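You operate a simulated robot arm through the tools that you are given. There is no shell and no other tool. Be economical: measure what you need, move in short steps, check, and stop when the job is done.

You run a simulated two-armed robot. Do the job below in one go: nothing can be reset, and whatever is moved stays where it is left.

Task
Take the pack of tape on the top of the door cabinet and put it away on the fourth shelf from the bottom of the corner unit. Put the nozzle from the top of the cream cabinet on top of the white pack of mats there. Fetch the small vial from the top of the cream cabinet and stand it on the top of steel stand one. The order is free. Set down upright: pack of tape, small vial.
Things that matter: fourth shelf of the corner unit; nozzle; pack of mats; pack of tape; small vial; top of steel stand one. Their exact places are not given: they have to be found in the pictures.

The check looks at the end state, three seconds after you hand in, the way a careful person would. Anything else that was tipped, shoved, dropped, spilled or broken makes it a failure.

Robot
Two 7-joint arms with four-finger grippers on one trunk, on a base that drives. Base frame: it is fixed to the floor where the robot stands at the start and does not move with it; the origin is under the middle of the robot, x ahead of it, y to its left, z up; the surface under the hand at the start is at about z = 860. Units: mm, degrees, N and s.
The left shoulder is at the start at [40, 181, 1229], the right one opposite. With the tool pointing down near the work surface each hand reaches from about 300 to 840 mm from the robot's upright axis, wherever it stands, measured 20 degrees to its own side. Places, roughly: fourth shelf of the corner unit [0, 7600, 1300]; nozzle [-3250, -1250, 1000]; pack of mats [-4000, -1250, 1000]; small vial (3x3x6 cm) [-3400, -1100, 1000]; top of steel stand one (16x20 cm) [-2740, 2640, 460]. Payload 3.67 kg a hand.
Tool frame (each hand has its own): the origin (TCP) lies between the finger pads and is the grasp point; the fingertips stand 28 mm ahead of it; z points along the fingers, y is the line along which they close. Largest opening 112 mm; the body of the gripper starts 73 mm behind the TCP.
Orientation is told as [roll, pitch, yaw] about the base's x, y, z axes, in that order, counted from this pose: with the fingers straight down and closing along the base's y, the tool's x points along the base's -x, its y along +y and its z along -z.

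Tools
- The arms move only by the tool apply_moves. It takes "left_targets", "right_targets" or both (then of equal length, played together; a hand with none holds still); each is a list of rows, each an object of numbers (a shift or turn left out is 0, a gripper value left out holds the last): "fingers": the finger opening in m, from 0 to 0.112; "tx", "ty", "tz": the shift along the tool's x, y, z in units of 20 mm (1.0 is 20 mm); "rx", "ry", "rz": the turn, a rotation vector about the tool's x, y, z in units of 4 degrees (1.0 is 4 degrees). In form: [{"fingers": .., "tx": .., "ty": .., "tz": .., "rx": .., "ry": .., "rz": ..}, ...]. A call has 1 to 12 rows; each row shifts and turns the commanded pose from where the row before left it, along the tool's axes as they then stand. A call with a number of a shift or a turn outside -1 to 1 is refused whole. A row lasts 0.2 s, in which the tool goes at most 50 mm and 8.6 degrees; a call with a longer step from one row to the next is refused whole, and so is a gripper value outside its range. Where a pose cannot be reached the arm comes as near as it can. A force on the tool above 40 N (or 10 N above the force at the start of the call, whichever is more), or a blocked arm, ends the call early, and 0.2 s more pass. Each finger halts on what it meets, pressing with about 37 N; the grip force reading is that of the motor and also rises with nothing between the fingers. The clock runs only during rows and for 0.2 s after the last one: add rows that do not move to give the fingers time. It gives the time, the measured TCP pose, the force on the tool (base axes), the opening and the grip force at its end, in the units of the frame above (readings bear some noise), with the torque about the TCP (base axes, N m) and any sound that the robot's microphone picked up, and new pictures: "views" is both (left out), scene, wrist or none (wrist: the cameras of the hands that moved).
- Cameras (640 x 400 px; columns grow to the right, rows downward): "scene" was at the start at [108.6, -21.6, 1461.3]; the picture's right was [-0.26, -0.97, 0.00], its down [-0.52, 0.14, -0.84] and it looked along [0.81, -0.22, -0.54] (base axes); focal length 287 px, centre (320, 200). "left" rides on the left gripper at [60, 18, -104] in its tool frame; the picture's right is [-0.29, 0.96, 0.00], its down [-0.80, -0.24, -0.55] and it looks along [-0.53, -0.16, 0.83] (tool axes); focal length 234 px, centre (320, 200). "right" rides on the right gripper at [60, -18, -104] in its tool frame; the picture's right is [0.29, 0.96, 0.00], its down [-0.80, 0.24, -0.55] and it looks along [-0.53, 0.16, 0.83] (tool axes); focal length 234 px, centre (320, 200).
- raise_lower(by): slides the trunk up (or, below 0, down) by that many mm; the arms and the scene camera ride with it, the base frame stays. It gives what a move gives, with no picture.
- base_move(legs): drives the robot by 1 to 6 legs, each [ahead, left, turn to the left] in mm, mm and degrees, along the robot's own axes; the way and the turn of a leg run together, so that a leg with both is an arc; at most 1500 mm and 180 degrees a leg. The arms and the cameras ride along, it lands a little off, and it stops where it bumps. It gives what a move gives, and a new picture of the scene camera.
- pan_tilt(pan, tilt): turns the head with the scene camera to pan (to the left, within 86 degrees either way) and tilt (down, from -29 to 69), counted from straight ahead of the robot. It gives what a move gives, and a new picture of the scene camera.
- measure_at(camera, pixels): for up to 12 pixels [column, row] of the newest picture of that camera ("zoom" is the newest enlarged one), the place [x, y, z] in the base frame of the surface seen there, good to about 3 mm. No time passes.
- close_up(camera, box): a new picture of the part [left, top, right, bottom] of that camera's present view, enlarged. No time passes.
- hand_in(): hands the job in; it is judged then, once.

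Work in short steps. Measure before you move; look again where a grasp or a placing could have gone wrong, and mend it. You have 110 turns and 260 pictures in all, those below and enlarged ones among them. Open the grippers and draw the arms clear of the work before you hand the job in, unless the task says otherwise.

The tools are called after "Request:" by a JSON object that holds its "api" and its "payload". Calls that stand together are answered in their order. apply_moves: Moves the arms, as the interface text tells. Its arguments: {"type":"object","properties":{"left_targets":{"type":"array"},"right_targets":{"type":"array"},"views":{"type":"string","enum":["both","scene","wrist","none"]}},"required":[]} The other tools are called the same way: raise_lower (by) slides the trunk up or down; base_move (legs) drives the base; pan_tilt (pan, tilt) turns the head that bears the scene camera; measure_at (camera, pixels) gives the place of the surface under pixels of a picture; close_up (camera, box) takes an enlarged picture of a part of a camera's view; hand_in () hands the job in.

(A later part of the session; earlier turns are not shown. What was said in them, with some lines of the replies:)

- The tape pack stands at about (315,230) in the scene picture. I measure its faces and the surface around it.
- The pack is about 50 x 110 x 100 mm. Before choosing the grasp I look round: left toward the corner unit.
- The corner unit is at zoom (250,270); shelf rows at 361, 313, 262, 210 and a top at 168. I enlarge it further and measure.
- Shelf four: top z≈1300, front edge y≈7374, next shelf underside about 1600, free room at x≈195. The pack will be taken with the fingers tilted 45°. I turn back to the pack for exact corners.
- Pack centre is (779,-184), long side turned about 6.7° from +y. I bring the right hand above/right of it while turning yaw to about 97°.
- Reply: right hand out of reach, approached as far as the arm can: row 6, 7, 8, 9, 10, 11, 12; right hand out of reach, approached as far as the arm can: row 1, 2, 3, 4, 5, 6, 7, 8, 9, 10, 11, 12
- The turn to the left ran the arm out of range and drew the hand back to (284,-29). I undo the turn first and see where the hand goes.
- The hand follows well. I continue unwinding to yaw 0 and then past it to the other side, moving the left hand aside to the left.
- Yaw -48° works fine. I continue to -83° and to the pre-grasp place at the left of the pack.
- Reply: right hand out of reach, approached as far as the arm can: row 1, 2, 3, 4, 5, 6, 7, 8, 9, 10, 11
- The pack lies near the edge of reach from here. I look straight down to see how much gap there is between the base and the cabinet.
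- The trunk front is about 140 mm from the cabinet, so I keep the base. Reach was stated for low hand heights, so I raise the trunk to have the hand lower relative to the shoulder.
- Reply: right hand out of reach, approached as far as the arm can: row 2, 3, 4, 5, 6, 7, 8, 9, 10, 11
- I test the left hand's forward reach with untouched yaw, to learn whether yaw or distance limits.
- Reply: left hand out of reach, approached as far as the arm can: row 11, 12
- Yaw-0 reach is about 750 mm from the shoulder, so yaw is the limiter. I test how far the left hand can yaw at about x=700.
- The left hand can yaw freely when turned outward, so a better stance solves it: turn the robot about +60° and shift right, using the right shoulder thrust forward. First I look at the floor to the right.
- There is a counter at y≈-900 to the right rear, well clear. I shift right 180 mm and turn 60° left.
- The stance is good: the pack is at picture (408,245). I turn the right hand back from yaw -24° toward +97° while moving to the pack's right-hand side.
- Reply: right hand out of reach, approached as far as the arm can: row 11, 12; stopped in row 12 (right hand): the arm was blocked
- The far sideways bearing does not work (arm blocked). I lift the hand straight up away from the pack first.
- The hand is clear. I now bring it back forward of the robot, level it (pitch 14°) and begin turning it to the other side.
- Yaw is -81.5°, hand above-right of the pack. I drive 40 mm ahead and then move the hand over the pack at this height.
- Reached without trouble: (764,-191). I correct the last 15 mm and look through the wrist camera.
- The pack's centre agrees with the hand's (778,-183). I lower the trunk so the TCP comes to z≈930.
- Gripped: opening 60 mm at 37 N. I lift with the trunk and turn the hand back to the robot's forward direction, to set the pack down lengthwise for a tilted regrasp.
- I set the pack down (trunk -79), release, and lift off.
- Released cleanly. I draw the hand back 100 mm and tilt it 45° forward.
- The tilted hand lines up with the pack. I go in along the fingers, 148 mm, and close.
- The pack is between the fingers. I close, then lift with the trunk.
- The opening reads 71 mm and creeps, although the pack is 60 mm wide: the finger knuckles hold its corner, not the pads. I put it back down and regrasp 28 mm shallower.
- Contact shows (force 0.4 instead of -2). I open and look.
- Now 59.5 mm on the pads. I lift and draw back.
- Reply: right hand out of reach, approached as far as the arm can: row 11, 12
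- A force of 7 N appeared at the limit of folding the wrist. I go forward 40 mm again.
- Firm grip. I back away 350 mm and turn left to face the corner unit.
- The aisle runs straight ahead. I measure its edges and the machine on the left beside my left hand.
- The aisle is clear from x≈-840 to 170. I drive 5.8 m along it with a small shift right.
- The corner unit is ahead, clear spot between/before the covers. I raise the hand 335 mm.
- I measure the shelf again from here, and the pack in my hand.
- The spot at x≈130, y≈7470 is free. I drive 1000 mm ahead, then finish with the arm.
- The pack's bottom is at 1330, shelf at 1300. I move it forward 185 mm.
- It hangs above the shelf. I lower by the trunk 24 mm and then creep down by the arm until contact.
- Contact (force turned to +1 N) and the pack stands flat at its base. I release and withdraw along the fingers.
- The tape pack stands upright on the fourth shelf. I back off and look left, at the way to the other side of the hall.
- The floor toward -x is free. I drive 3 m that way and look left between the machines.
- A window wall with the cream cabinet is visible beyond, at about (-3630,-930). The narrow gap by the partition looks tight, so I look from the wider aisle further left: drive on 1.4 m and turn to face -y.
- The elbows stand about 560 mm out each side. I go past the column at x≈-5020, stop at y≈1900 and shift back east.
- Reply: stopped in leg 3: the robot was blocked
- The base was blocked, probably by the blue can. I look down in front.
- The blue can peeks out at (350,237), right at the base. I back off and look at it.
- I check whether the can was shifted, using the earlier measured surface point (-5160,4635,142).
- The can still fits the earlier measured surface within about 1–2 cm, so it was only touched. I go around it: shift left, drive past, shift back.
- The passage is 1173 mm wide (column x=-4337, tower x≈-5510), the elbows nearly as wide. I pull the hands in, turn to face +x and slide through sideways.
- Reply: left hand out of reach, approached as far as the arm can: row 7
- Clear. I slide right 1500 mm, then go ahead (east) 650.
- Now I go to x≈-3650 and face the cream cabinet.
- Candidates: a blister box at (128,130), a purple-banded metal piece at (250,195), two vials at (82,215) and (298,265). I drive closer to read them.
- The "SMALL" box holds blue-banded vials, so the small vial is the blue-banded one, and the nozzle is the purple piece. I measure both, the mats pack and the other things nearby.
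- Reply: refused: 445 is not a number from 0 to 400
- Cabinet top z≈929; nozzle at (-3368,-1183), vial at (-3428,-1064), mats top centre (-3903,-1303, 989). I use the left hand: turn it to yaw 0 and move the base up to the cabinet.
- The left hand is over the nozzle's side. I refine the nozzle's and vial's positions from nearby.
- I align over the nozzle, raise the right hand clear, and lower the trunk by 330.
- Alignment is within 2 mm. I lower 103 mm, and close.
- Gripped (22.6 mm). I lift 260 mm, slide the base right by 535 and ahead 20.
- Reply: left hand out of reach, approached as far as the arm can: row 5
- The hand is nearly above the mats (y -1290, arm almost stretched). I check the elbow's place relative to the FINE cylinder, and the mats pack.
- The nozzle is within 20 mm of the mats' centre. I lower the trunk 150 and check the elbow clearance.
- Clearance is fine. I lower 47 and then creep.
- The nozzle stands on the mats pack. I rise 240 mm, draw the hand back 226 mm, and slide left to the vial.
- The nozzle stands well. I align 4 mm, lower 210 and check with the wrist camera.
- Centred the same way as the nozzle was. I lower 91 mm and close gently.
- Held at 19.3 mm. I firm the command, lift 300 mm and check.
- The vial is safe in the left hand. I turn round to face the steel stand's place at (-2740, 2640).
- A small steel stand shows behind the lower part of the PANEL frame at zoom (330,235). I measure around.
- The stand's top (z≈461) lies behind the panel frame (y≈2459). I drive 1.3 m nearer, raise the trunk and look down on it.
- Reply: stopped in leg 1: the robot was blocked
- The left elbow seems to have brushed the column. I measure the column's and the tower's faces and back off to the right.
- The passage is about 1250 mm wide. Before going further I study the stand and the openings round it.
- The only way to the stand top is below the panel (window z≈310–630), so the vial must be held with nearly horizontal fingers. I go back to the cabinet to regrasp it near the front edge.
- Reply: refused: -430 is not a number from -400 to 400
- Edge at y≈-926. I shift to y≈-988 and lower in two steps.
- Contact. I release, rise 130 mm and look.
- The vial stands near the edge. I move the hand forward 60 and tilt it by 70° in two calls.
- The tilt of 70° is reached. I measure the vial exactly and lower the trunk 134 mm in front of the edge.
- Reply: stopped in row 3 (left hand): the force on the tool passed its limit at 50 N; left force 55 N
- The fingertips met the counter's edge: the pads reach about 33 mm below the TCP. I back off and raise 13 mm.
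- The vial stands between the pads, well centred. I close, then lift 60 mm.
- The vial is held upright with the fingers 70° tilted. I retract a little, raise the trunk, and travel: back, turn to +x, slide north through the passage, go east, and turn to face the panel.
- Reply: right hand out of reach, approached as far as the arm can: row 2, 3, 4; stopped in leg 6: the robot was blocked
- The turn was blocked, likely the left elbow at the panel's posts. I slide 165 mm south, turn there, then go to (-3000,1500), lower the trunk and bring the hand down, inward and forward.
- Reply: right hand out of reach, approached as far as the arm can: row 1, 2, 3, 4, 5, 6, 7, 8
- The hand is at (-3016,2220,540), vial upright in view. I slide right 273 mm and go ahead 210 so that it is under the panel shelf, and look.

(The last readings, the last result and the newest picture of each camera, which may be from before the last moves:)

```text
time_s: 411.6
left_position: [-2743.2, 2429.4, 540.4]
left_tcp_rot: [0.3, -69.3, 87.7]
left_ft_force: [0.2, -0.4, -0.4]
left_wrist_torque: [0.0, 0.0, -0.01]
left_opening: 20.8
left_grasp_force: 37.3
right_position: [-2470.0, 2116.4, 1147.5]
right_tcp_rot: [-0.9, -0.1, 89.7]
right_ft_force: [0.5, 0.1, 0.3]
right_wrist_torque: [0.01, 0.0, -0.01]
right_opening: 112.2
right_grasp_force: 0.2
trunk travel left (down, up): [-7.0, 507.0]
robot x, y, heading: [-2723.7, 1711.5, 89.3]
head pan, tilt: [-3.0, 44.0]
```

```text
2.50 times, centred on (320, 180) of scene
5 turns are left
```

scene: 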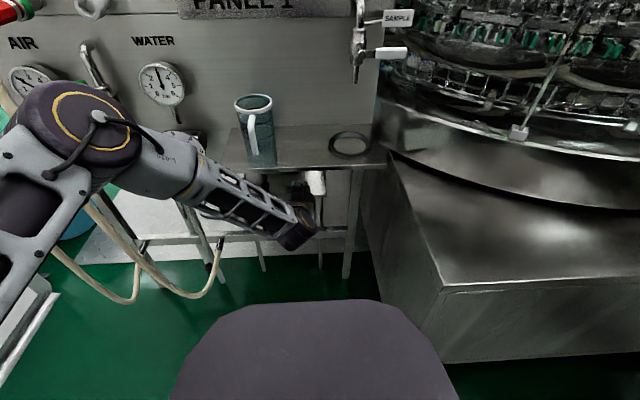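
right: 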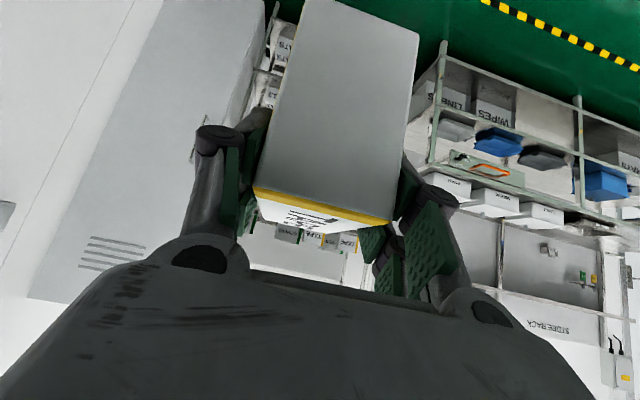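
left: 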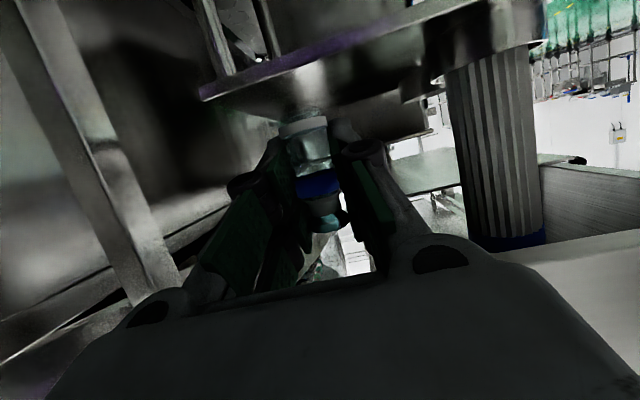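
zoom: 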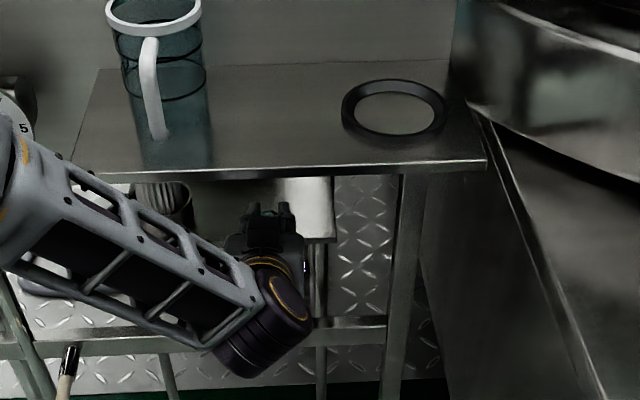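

The stand's top and the filter standing on its left part are seen; the vial's path is clear. I lower 22 mm, drive 147 ahead, and lower to just above the top.

Request:
{"api": "apply_moves", "payload": {"left_targets": [{"tz": 0.19, "tx": 0.515}, {"tz": 0.19, "tx": 0.515}], "views": "none"}}

Request:
{"api": "base_move", "payload": {"legs": [[147, 0, 0]]}}

Request:
{"api": "apply_moves", "payload": {"left_targets": [{"tz": 0.07, "tx": 0.187}, {"tz": 0.07, "tx": 0.187}, {"tz": 0.07, "tx": 0.187}, {}], "views": "both"}}

Request:
{"api": "close_up", "payload": {"camera": "left", "box": [160, 0, 560, 250]}}

```text
time_s: 412.2
left_position: [-2742.6, 2430.0, 516.2]
left_tcp_rot: [0.5, -69.1, 87.7]
left_ft_force: [0.3, 0.3, 0.5]
left_wrist_torque: [-0.01, 0.0, -0.01]
left_opening: 20.6
left_grasp_force: 36.4
right_position: [-2471.0, 2116.9, 1148.2]
right_tcp_rot: [-0.8, -0.1, 89.6]
right_ft_force: [-0.5, 0.1, -0.1]
right_wrist_torque: [0.04, -0.01, 0.02]
right_opening: 112.0
right_grasp_force: 0.1
trunk travel left (down, up): [-7.0, 507.0]
robot x, y, heading: [-2721.7, 1710.0, 89.6]
head pan, tilt: [-3.0, 44.0]
```

```text
time_s: 413.4
left_position: [-2738.0, 2480.8, 501.5]
left_tcp_rot: [0.8, -66.9, 86.3]
left_ft_force: [-0.2, -0.1, 0.2]
left_wrist_torque: [-0.01, 0.01, -0.04]
left_opening: 20.9
left_grasp_force: 36.7
right_position: [-2473.6, 2192.3, 1146.7]
right_tcp_rot: [-0.8, 0.0, 90.0]
right_ft_force: [0.1, 0.3, -0.3]
right_wrist_torque: [-0.01, 0.04, -0.02]
right_opening: 112.0
right_grasp_force: 0.1
trunk travel left (down, up): [-7.0, 507.0]
robot x, y, heading: [-2726.0, 1784.2, 90.2]
head pan, tilt: [-3.0, 44.0]
stopped in leg 1: the robot was blocked; the commanded pose is now the measured one
```

scene: 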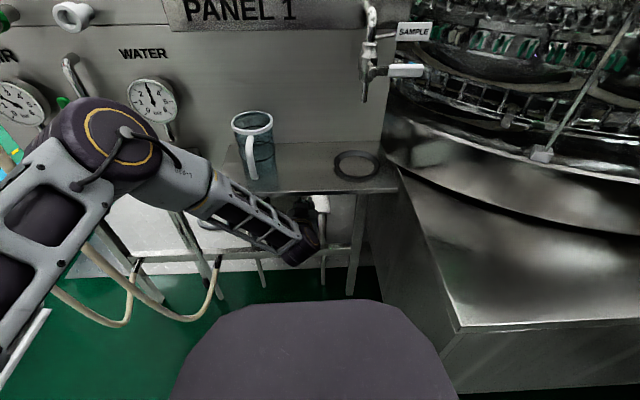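

```text
time_s: 414.4
left_position: [-2738.1, 2484.1, 492.6]
left_tcp_rot: [1.2, -67.1, 86.4]
left_ft_force: [-1.2, -0.2, 8.5]
left_wrist_torque: [0.12, 0.14, -0.03]
left_opening: 21.0
left_grasp_force: 36.9
right_position: [-2473.8, 2192.7, 1148.8]
right_tcp_rot: [-0.8, -0.1, 89.9]
right_ft_force: [0.5, 0.6, -0.9]
right_wrist_torque: [0.01, -0.01, 0.0]
right_opening: 111.8
right_grasp_force: 0.2
trunk travel left (down, up): [-7.0, 507.0]
robot x, y, heading: [-2722.6, 1784.3, 90.3]
head pan, tilt: [-3.0, 44.0]
```

scene: 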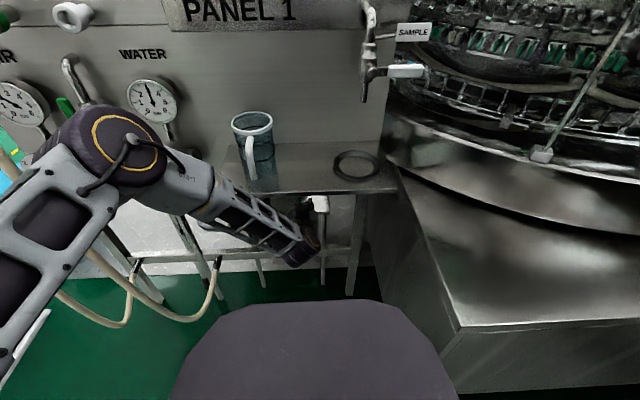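
left: 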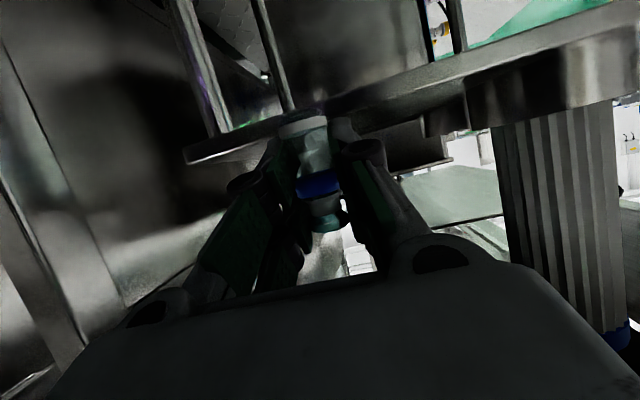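

```text
1.60 times, centred on (360, 125) of left
4 turns are left
```

zoom: 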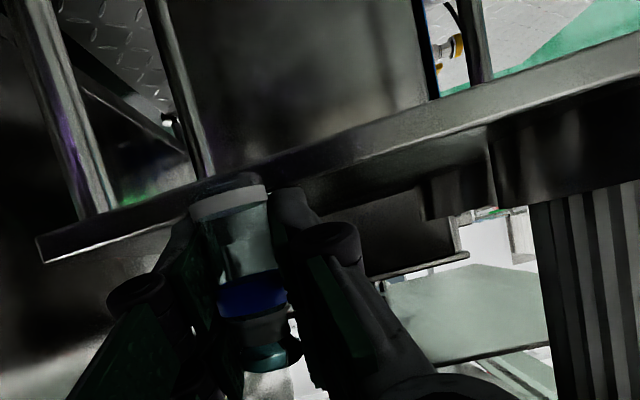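

The base was stopped by the left elbow meeting the panel, and the hand sagged before the stand's edge. I raise the hand 40 mm, level the tilt, back the base 70 mm, and extend the arm 160 mm instead.

Request:
{"api": "apply_moves", "payload": {"left_targets": [{"tz": -0.37, "tx": -0.92}, {"tz": -0.37, "tx": -0.92}, {"ry": -0.58}], "views": "none"}}

Request:
{"api": "base_move", "payload": {"legs": [[-70, 0, 0]]}}

Request:
{"api": "apply_moves", "payload": {"left_targets": [{"tz": 0.936, "tx": -0.352}, {"tz": 0.936, "tx": -0.352}, {"tz": 0.936, "tx": -0.352}, {"tz": 0.936, "tx": -0.352}, {"tz": 0.936, "tx": -0.352}, {"tz": 0.936, "tx": -0.352}, {"tz": 0.936, "tx": -0.352}, {"tz": 0.936, "tx": -0.352}, {}], "views": "both"}}

Request:
{"api": "close_up", "payload": {"camera": "left", "box": [160, 0, 560, 250]}}

```text
time_s: 415.2
left_position: [-2743.7, 2478.7, 522.1]
left_tcp_rot: [0.8, -68.6, 86.6]
left_ft_force: [0.0, 0.4, 0.3]
left_wrist_torque: [0.02, -0.02, 0.0]
left_opening: 20.5
left_grasp_force: 36.8
right_position: [-2476.9, 2193.4, 1147.4]
right_tcp_rot: [-1.0, -0.2, 90.1]
right_ft_force: [-0.1, 1.1, 0.5]
right_wrist_torque: [-0.01, 0.01, 0.0]
right_opening: 112.0
right_grasp_force: 0.1
trunk travel left (down, up): [-7.0, 507.0]
robot x, y, heading: [-2724.2, 1784.9, 90.2]
head pan, tilt: [-3.0, 44.0]
```

```text
time_s: 416.2
left_position: [-2737.5, 2414.2, 529.5]
left_tcp_rot: [0.9, -69.3, 86.3]
left_ft_force: [-0.4, 0.6, -0.2]
left_wrist_torque: [-0.02, 0.01, -0.01]
left_opening: 20.7
left_grasp_force: 37.4
right_position: [-2472.8, 2123.3, 1147.1]
right_tcp_rot: [-0.9, 0.0, 90.1]
right_ft_force: [-0.5, -0.7, 0.4]
right_wrist_torque: [0.11, -0.03, -0.02]
right_opening: 112.1
right_grasp_force: 0.0
trunk travel left (down, up): [-7.0, 507.0]
robot x, y, heading: [-2724.5, 1717.1, 90.1]
head pan, tilt: [-3.0, 44.0]
```

scene: 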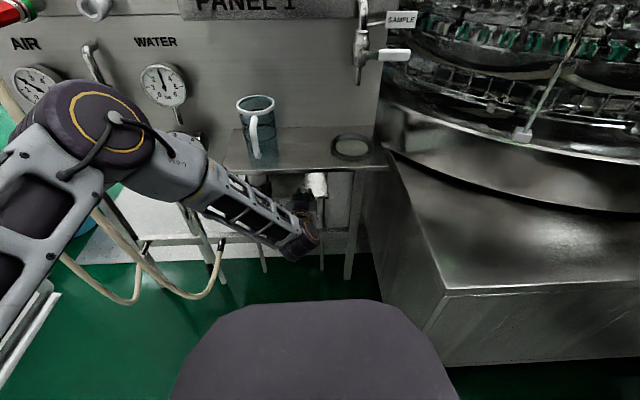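

```text
time_s: 418.2
left_position: [-2728.0, 2562.6, 523.6]
left_tcp_rot: [0.7, -68.9, 86.0]
left_ft_force: [0.6, 0.5, 0.3]
left_wrist_torque: [-0.05, -0.01, 0.0]
left_opening: 20.7
left_grasp_force: 36.8
right_position: [-2474.9, 2115.2, 1149.8]
right_tcp_rot: [-0.9, -0.4, 90.2]
right_ft_force: [-0.7, 0.2, -0.1]
right_wrist_torque: [-0.03, -0.01, 0.0]
right_opening: 112.1
right_grasp_force: 0.1
trunk travel left (down, up): [-7.0, 507.0]
robot x, y, heading: [-2721.5, 1713.7, 90.2]
head pan, tilt: [-3.0, 44.0]
```

scene: 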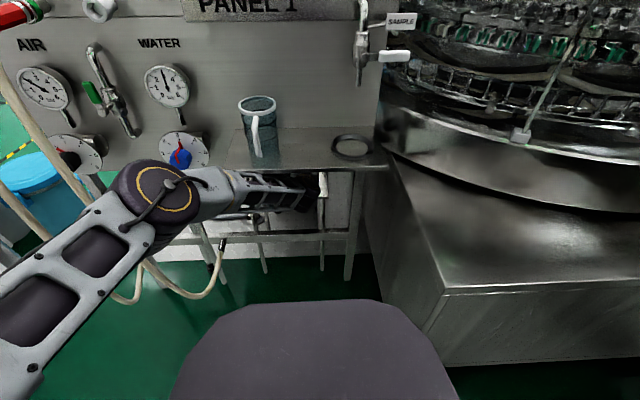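
left: 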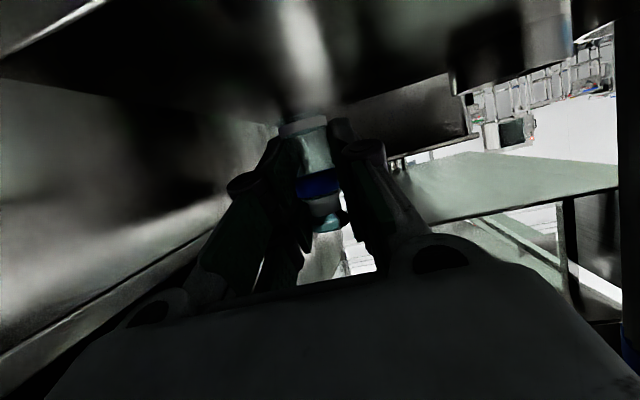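

```text
1.60 times, centred on (360, 125) of left
3 turns are left
```

zoom: 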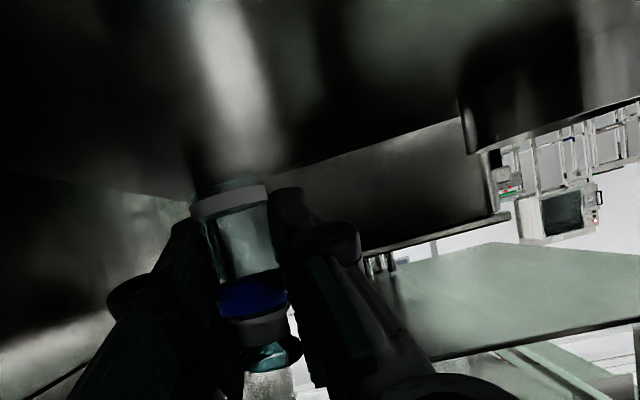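

The vial is over the stand at (-2728,2563), bottom about 22 mm above the top. I lower it stepwise to contact and read the force after each step.

Request:
{"api": "apply_moves", "payload": {"left_targets": [{"tz": 0.12, "tx": 0.31}, {"tz": 0.12, "tx": 0.31}, {"tz": 0.12, "tx": 0.31}, {}], "views": "none"}}

Request:
{"api": "apply_moves", "payload": {"left_targets": [{"tz": 0.036, "tx": 0.094}, {}], "views": "none"}}

Request:
{"api": "apply_moves", "payload": {"left_targets": [{"tz": 0.027, "tx": 0.07}, {}], "views": "wrist"}}

Request:
{"api": "close_up", "payload": {"camera": "left", "box": [240, 60, 400, 260]}}

```text
time_s: 419.2
left_position: [-2729.8, 2576.6, 507.2]
left_tcp_rot: [0.8, -69.4, 86.5]
left_ft_force: [0.5, -0.1, -0.9]
left_wrist_torque: [-0.01, 0.0, 0.04]
left_opening: 21.0
left_grasp_force: 37.0
right_position: [-2473.1, 2124.4, 1146.3]
right_tcp_rot: [-0.7, 0.1, 90.0]
right_ft_force: [-1.1, 0.3, -0.1]
right_wrist_torque: [0.04, 0.0, 0.01]
right_opening: 111.8
right_grasp_force: 0.2
trunk travel left (down, up): [-7.0, 507.0]
robot x, y, heading: [-2721.1, 1713.9, 90.0]
head pan, tilt: [-3.0, 44.0]
```

```text
time_s: 419.8
left_position: [-2729.6, 2575.2, 505.1]
left_tcp_rot: [0.8, -69.2, 86.3]
left_ft_force: [-0.4, 0.0, -0.8]
left_wrist_torque: [0.0, -0.03, 0.01]
left_opening: 21.1
left_grasp_force: 36.9
right_position: [-2471.9, 2125.1, 1145.0]
right_tcp_rot: [-0.8, 0.1, 90.0]
right_ft_force: [-0.2, -0.7, 0.0]
right_wrist_torque: [0.01, 0.0, 0.0]
right_opening: 112.2
right_grasp_force: 0.1
trunk travel left (down, up): [-7.0, 507.0]
robot x, y, heading: [-2724.7, 1717.6, 90.4]
head pan, tilt: [-3.0, 44.0]
```

```text
time_s: 420.4
left_position: [-2730.2, 2575.5, 503.4]
left_tcp_rot: [0.9, -69.2, 86.4]
left_ft_force: [0.0, 1.2, 0.1]
left_wrist_torque: [0.02, 0.01, -0.01]
left_opening: 20.6
left_grasp_force: 37.1
right_position: [-2471.7, 2126.5, 1145.7]
right_tcp_rot: [-0.7, 0.1, 90.0]
right_ft_force: [-0.7, 0.7, -0.2]
right_wrist_torque: [-0.01, 0.02, 0.0]
right_opening: 111.9
right_grasp_force: 0.0
trunk travel left (down, up): [-7.0, 507.0]
robot x, y, heading: [-2722.8, 1716.2, 90.2]
head pan, tilt: [-3.0, 44.0]
```

left: 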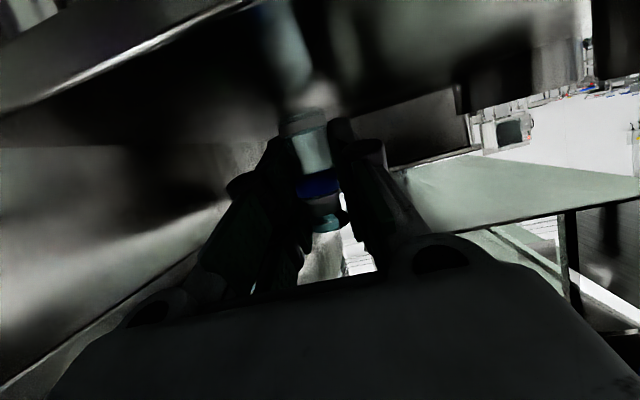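

```text
2.00 times, centred on (320, 160) of left
2 turns are left
```

zoom: 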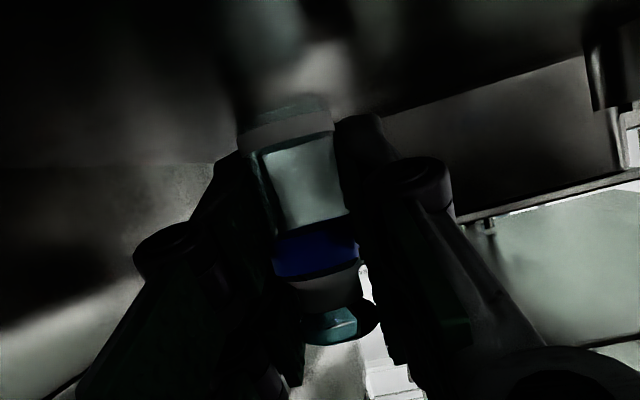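

No contact yet at z 503.4 (expected about 501). I lower 6 mm more to press it lightly onto the top, open gradually, and withdraw along the fingers, then back off.

Request:
{"api": "apply_moves", "payload": {"left_targets": [{"tz": 0.027, "tx": 0.07}, {"tz": 0.027, "tx": 0.07}, {"tz": 0.027, "tx": 0.07}, {"tz": 0.027, "tx": 0.07}, {}], "views": "none"}}

Request:
{"api": "apply_moves", "payload": {"left_targets": [{"fingers": 0.022}, {"fingers": 0.026}, {"fingers": 0.034}, {"fingers": 0.044}, {"fingers": 0.056}, {}], "views": "wrist"}}

Request:
{"api": "apply_moves", "payload": {"left_targets": [{"tz": -0.5}, {"tz": -0.8}, {"tz": -0.9}, {"tz": -0.9}, {"tz": -0.936, "tx": 0.352}, {"tz": -0.936, "tx": 0.352}, {"tz": -0.936, "tx": 0.352}, {"tz": -0.936, "tx": 0.352}, {}], "views": "wrist"}}

Request:
{"api": "base_move", "payload": {"legs": [[-200, 0, 0]]}}

Request:
{"api": "apply_moves", "payload": {"left_targets": [{"fingers": 0.1}, {"fingers": 0.112}, {}], "views": "both"}}

```text
time_s: 421.6
left_position: [-2729.4, 2575.8, 499.5]
left_tcp_rot: [0.9, -69.3, 86.3]
left_ft_force: [1.0, 0.2, 2.4]
left_wrist_torque: [0.05, 0.01, 0.0]
left_opening: 20.8
left_grasp_force: 37.3
right_position: [-2472.4, 2125.1, 1145.8]
right_tcp_rot: [-0.7, 0.2, 90.0]
right_ft_force: [0.5, 0.4, -0.7]
right_wrist_torque: [-0.01, -0.04, -0.03]
right_opening: 111.9
right_grasp_force: 0.1
trunk travel left (down, up): [-7.0, 507.0]
robot x, y, heading: [-2725.0, 1714.7, 90.1]
head pan, tilt: [-3.0, 44.0]
```

```text
time_s: 423.0
left_position: [-2727.7, 2575.2, 498.6]
left_tcp_rot: [0.9, -69.2, 86.3]
left_ft_force: [0.8, -0.5, -0.5]
left_wrist_torque: [0.01, 0.0, -0.01]
left_opening: 56.1
left_grasp_force: 0.1
right_position: [-2472.5, 2125.6, 1146.5]
right_tcp_rot: [-0.8, 0.0, 90.0]
right_ft_force: [-0.2, 0.5, 0.2]
right_wrist_torque: [0.01, -0.03, 0.0]
right_opening: 112.1
right_grasp_force: 0.0
trunk travel left (down, up): [-7.0, 507.0]
robot x, y, heading: [-2723.4, 1712.1, 90.0]
head pan, tilt: [-3.0, 44.0]
```

left: 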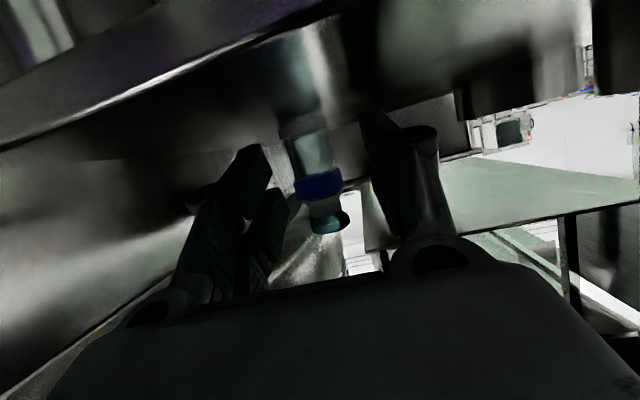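

```text
time_s: 425.0
left_position: [-2735.5, 2438.0, 519.2]
left_tcp_rot: [1.0, -69.1, 86.4]
left_ft_force: [0.3, -0.4, 0.0]
left_wrist_torque: [0.01, -0.04, -0.02]
left_opening: 56.2
left_grasp_force: 0.0
right_position: [-2472.3, 2126.2, 1146.3]
right_tcp_rot: [-0.8, 0.1, 90.1]
right_ft_force: [-0.5, -0.5, 0.0]
right_wrist_torque: [-0.04, 0.03, 0.02]
right_opening: 112.1
right_grasp_force: 0.0
trunk travel left (down, up): [-7.0, 507.0]
robot x, y, heading: [-2725.6, 1713.7, 90.2]
head pan, tilt: [-3.0, 44.0]
```

left: 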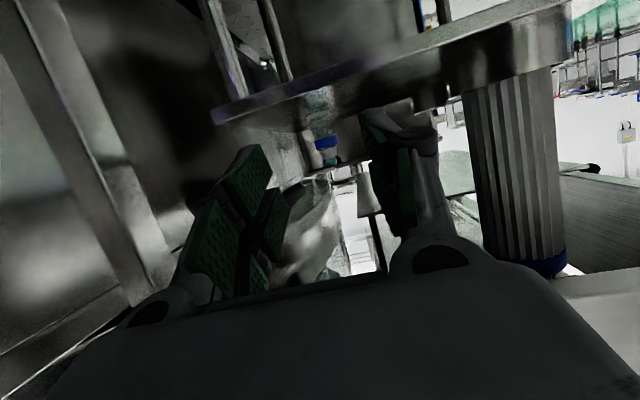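

```text
time_s: 426.6
left_position: [-2735.1, 2236.4, 520.9]
left_tcp_rot: [1.1, -69.2, 86.3]
left_ft_force: [0.0, -1.1, 0.6]
left_wrist_torque: [-0.02, -0.02, 0.0]
left_opening: 55.9
left_grasp_force: 0.0
right_position: [-2471.8, 1923.5, 1147.0]
right_tcp_rot: [-0.7, 0.0, 90.1]
right_ft_force: [-0.8, -0.9, 0.4]
right_wrist_torque: [0.05, -0.02, 0.04]
right_opening: 111.8
right_grasp_force: 0.1
trunk travel left (down, up): [-7.0, 507.0]
robot x, y, heading: [-2723.5, 1515.9, 90.0]
head pan, tilt: [-3.0, 44.0]
```

scene: 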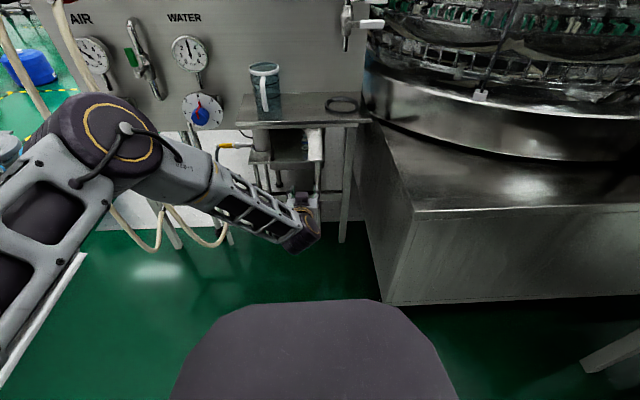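

```text
time_s: 427.4
left_position: [-2734.9, 2238.0, 520.0]
left_tcp_rot: [1.0, -69.2, 86.3]
left_ft_force: [-0.8, 0.4, -0.3]
left_wrist_torque: [0.05, 0.0, 0.0]
left_opening: 112.2
left_grasp_force: 0.1
right_position: [-2471.7, 1924.8, 1146.1]
right_tcp_rot: [-0.8, 0.0, 89.9]
right_ft_force: [-1.1, 0.6, 0.8]
right_wrist_torque: [0.0, -0.04, 0.01]
right_opening: 112.2
right_grasp_force: 0.1
trunk travel left (down, up): [-7.0, 507.0]
robot x, y, heading: [-2722.5, 1511.6, 90.2]
head pan, tilt: [-3.0, 44.0]
1 turns are left
```

scene: 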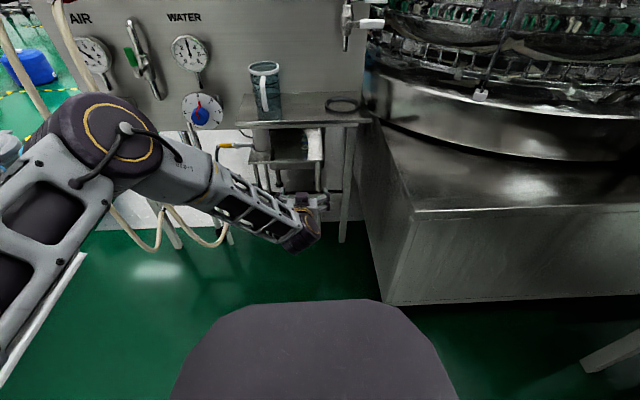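
left: 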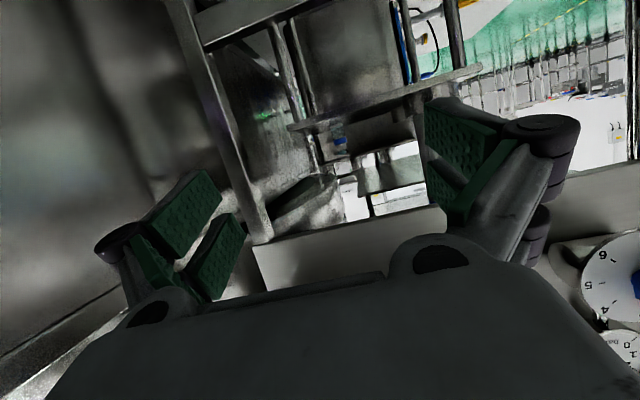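

The last wrist pictures show the small vial upright on the stand, its blue band at (327,143). The grippers are open and clear, so I hand in.

Request:
{"api": "hand_in", "payload": {}}

```text
The job is handed in.
```

I handed the job in with all three items in place, but I bumped a few other things while driving, which could count against it.

- **Pack of tape:** it stands upright on the fourth shelf of the corner unit.
- **Nozzle:** it stands on top of the white pack of mats on the cream cabinet.
- **Small vial:** it stands upright on the top of steel stand one. I took the blue-banded vial as the small one, because the box labelled "SMALL" on the cabinet holds vials with the same band.

**What I bumped:**
- **Blue water can:** the base ran into it in the aisle. By my measurements it moved at most about 2 cm and stayed upright. Of the things I bumped, this is the one most likely to count as shoved.
- **Column, panel and counter:** an elbow touched the column and the panel by the stand, and the fingers pressed the cream cabinet's edge with about 50 N. I saw no sign that these moved.
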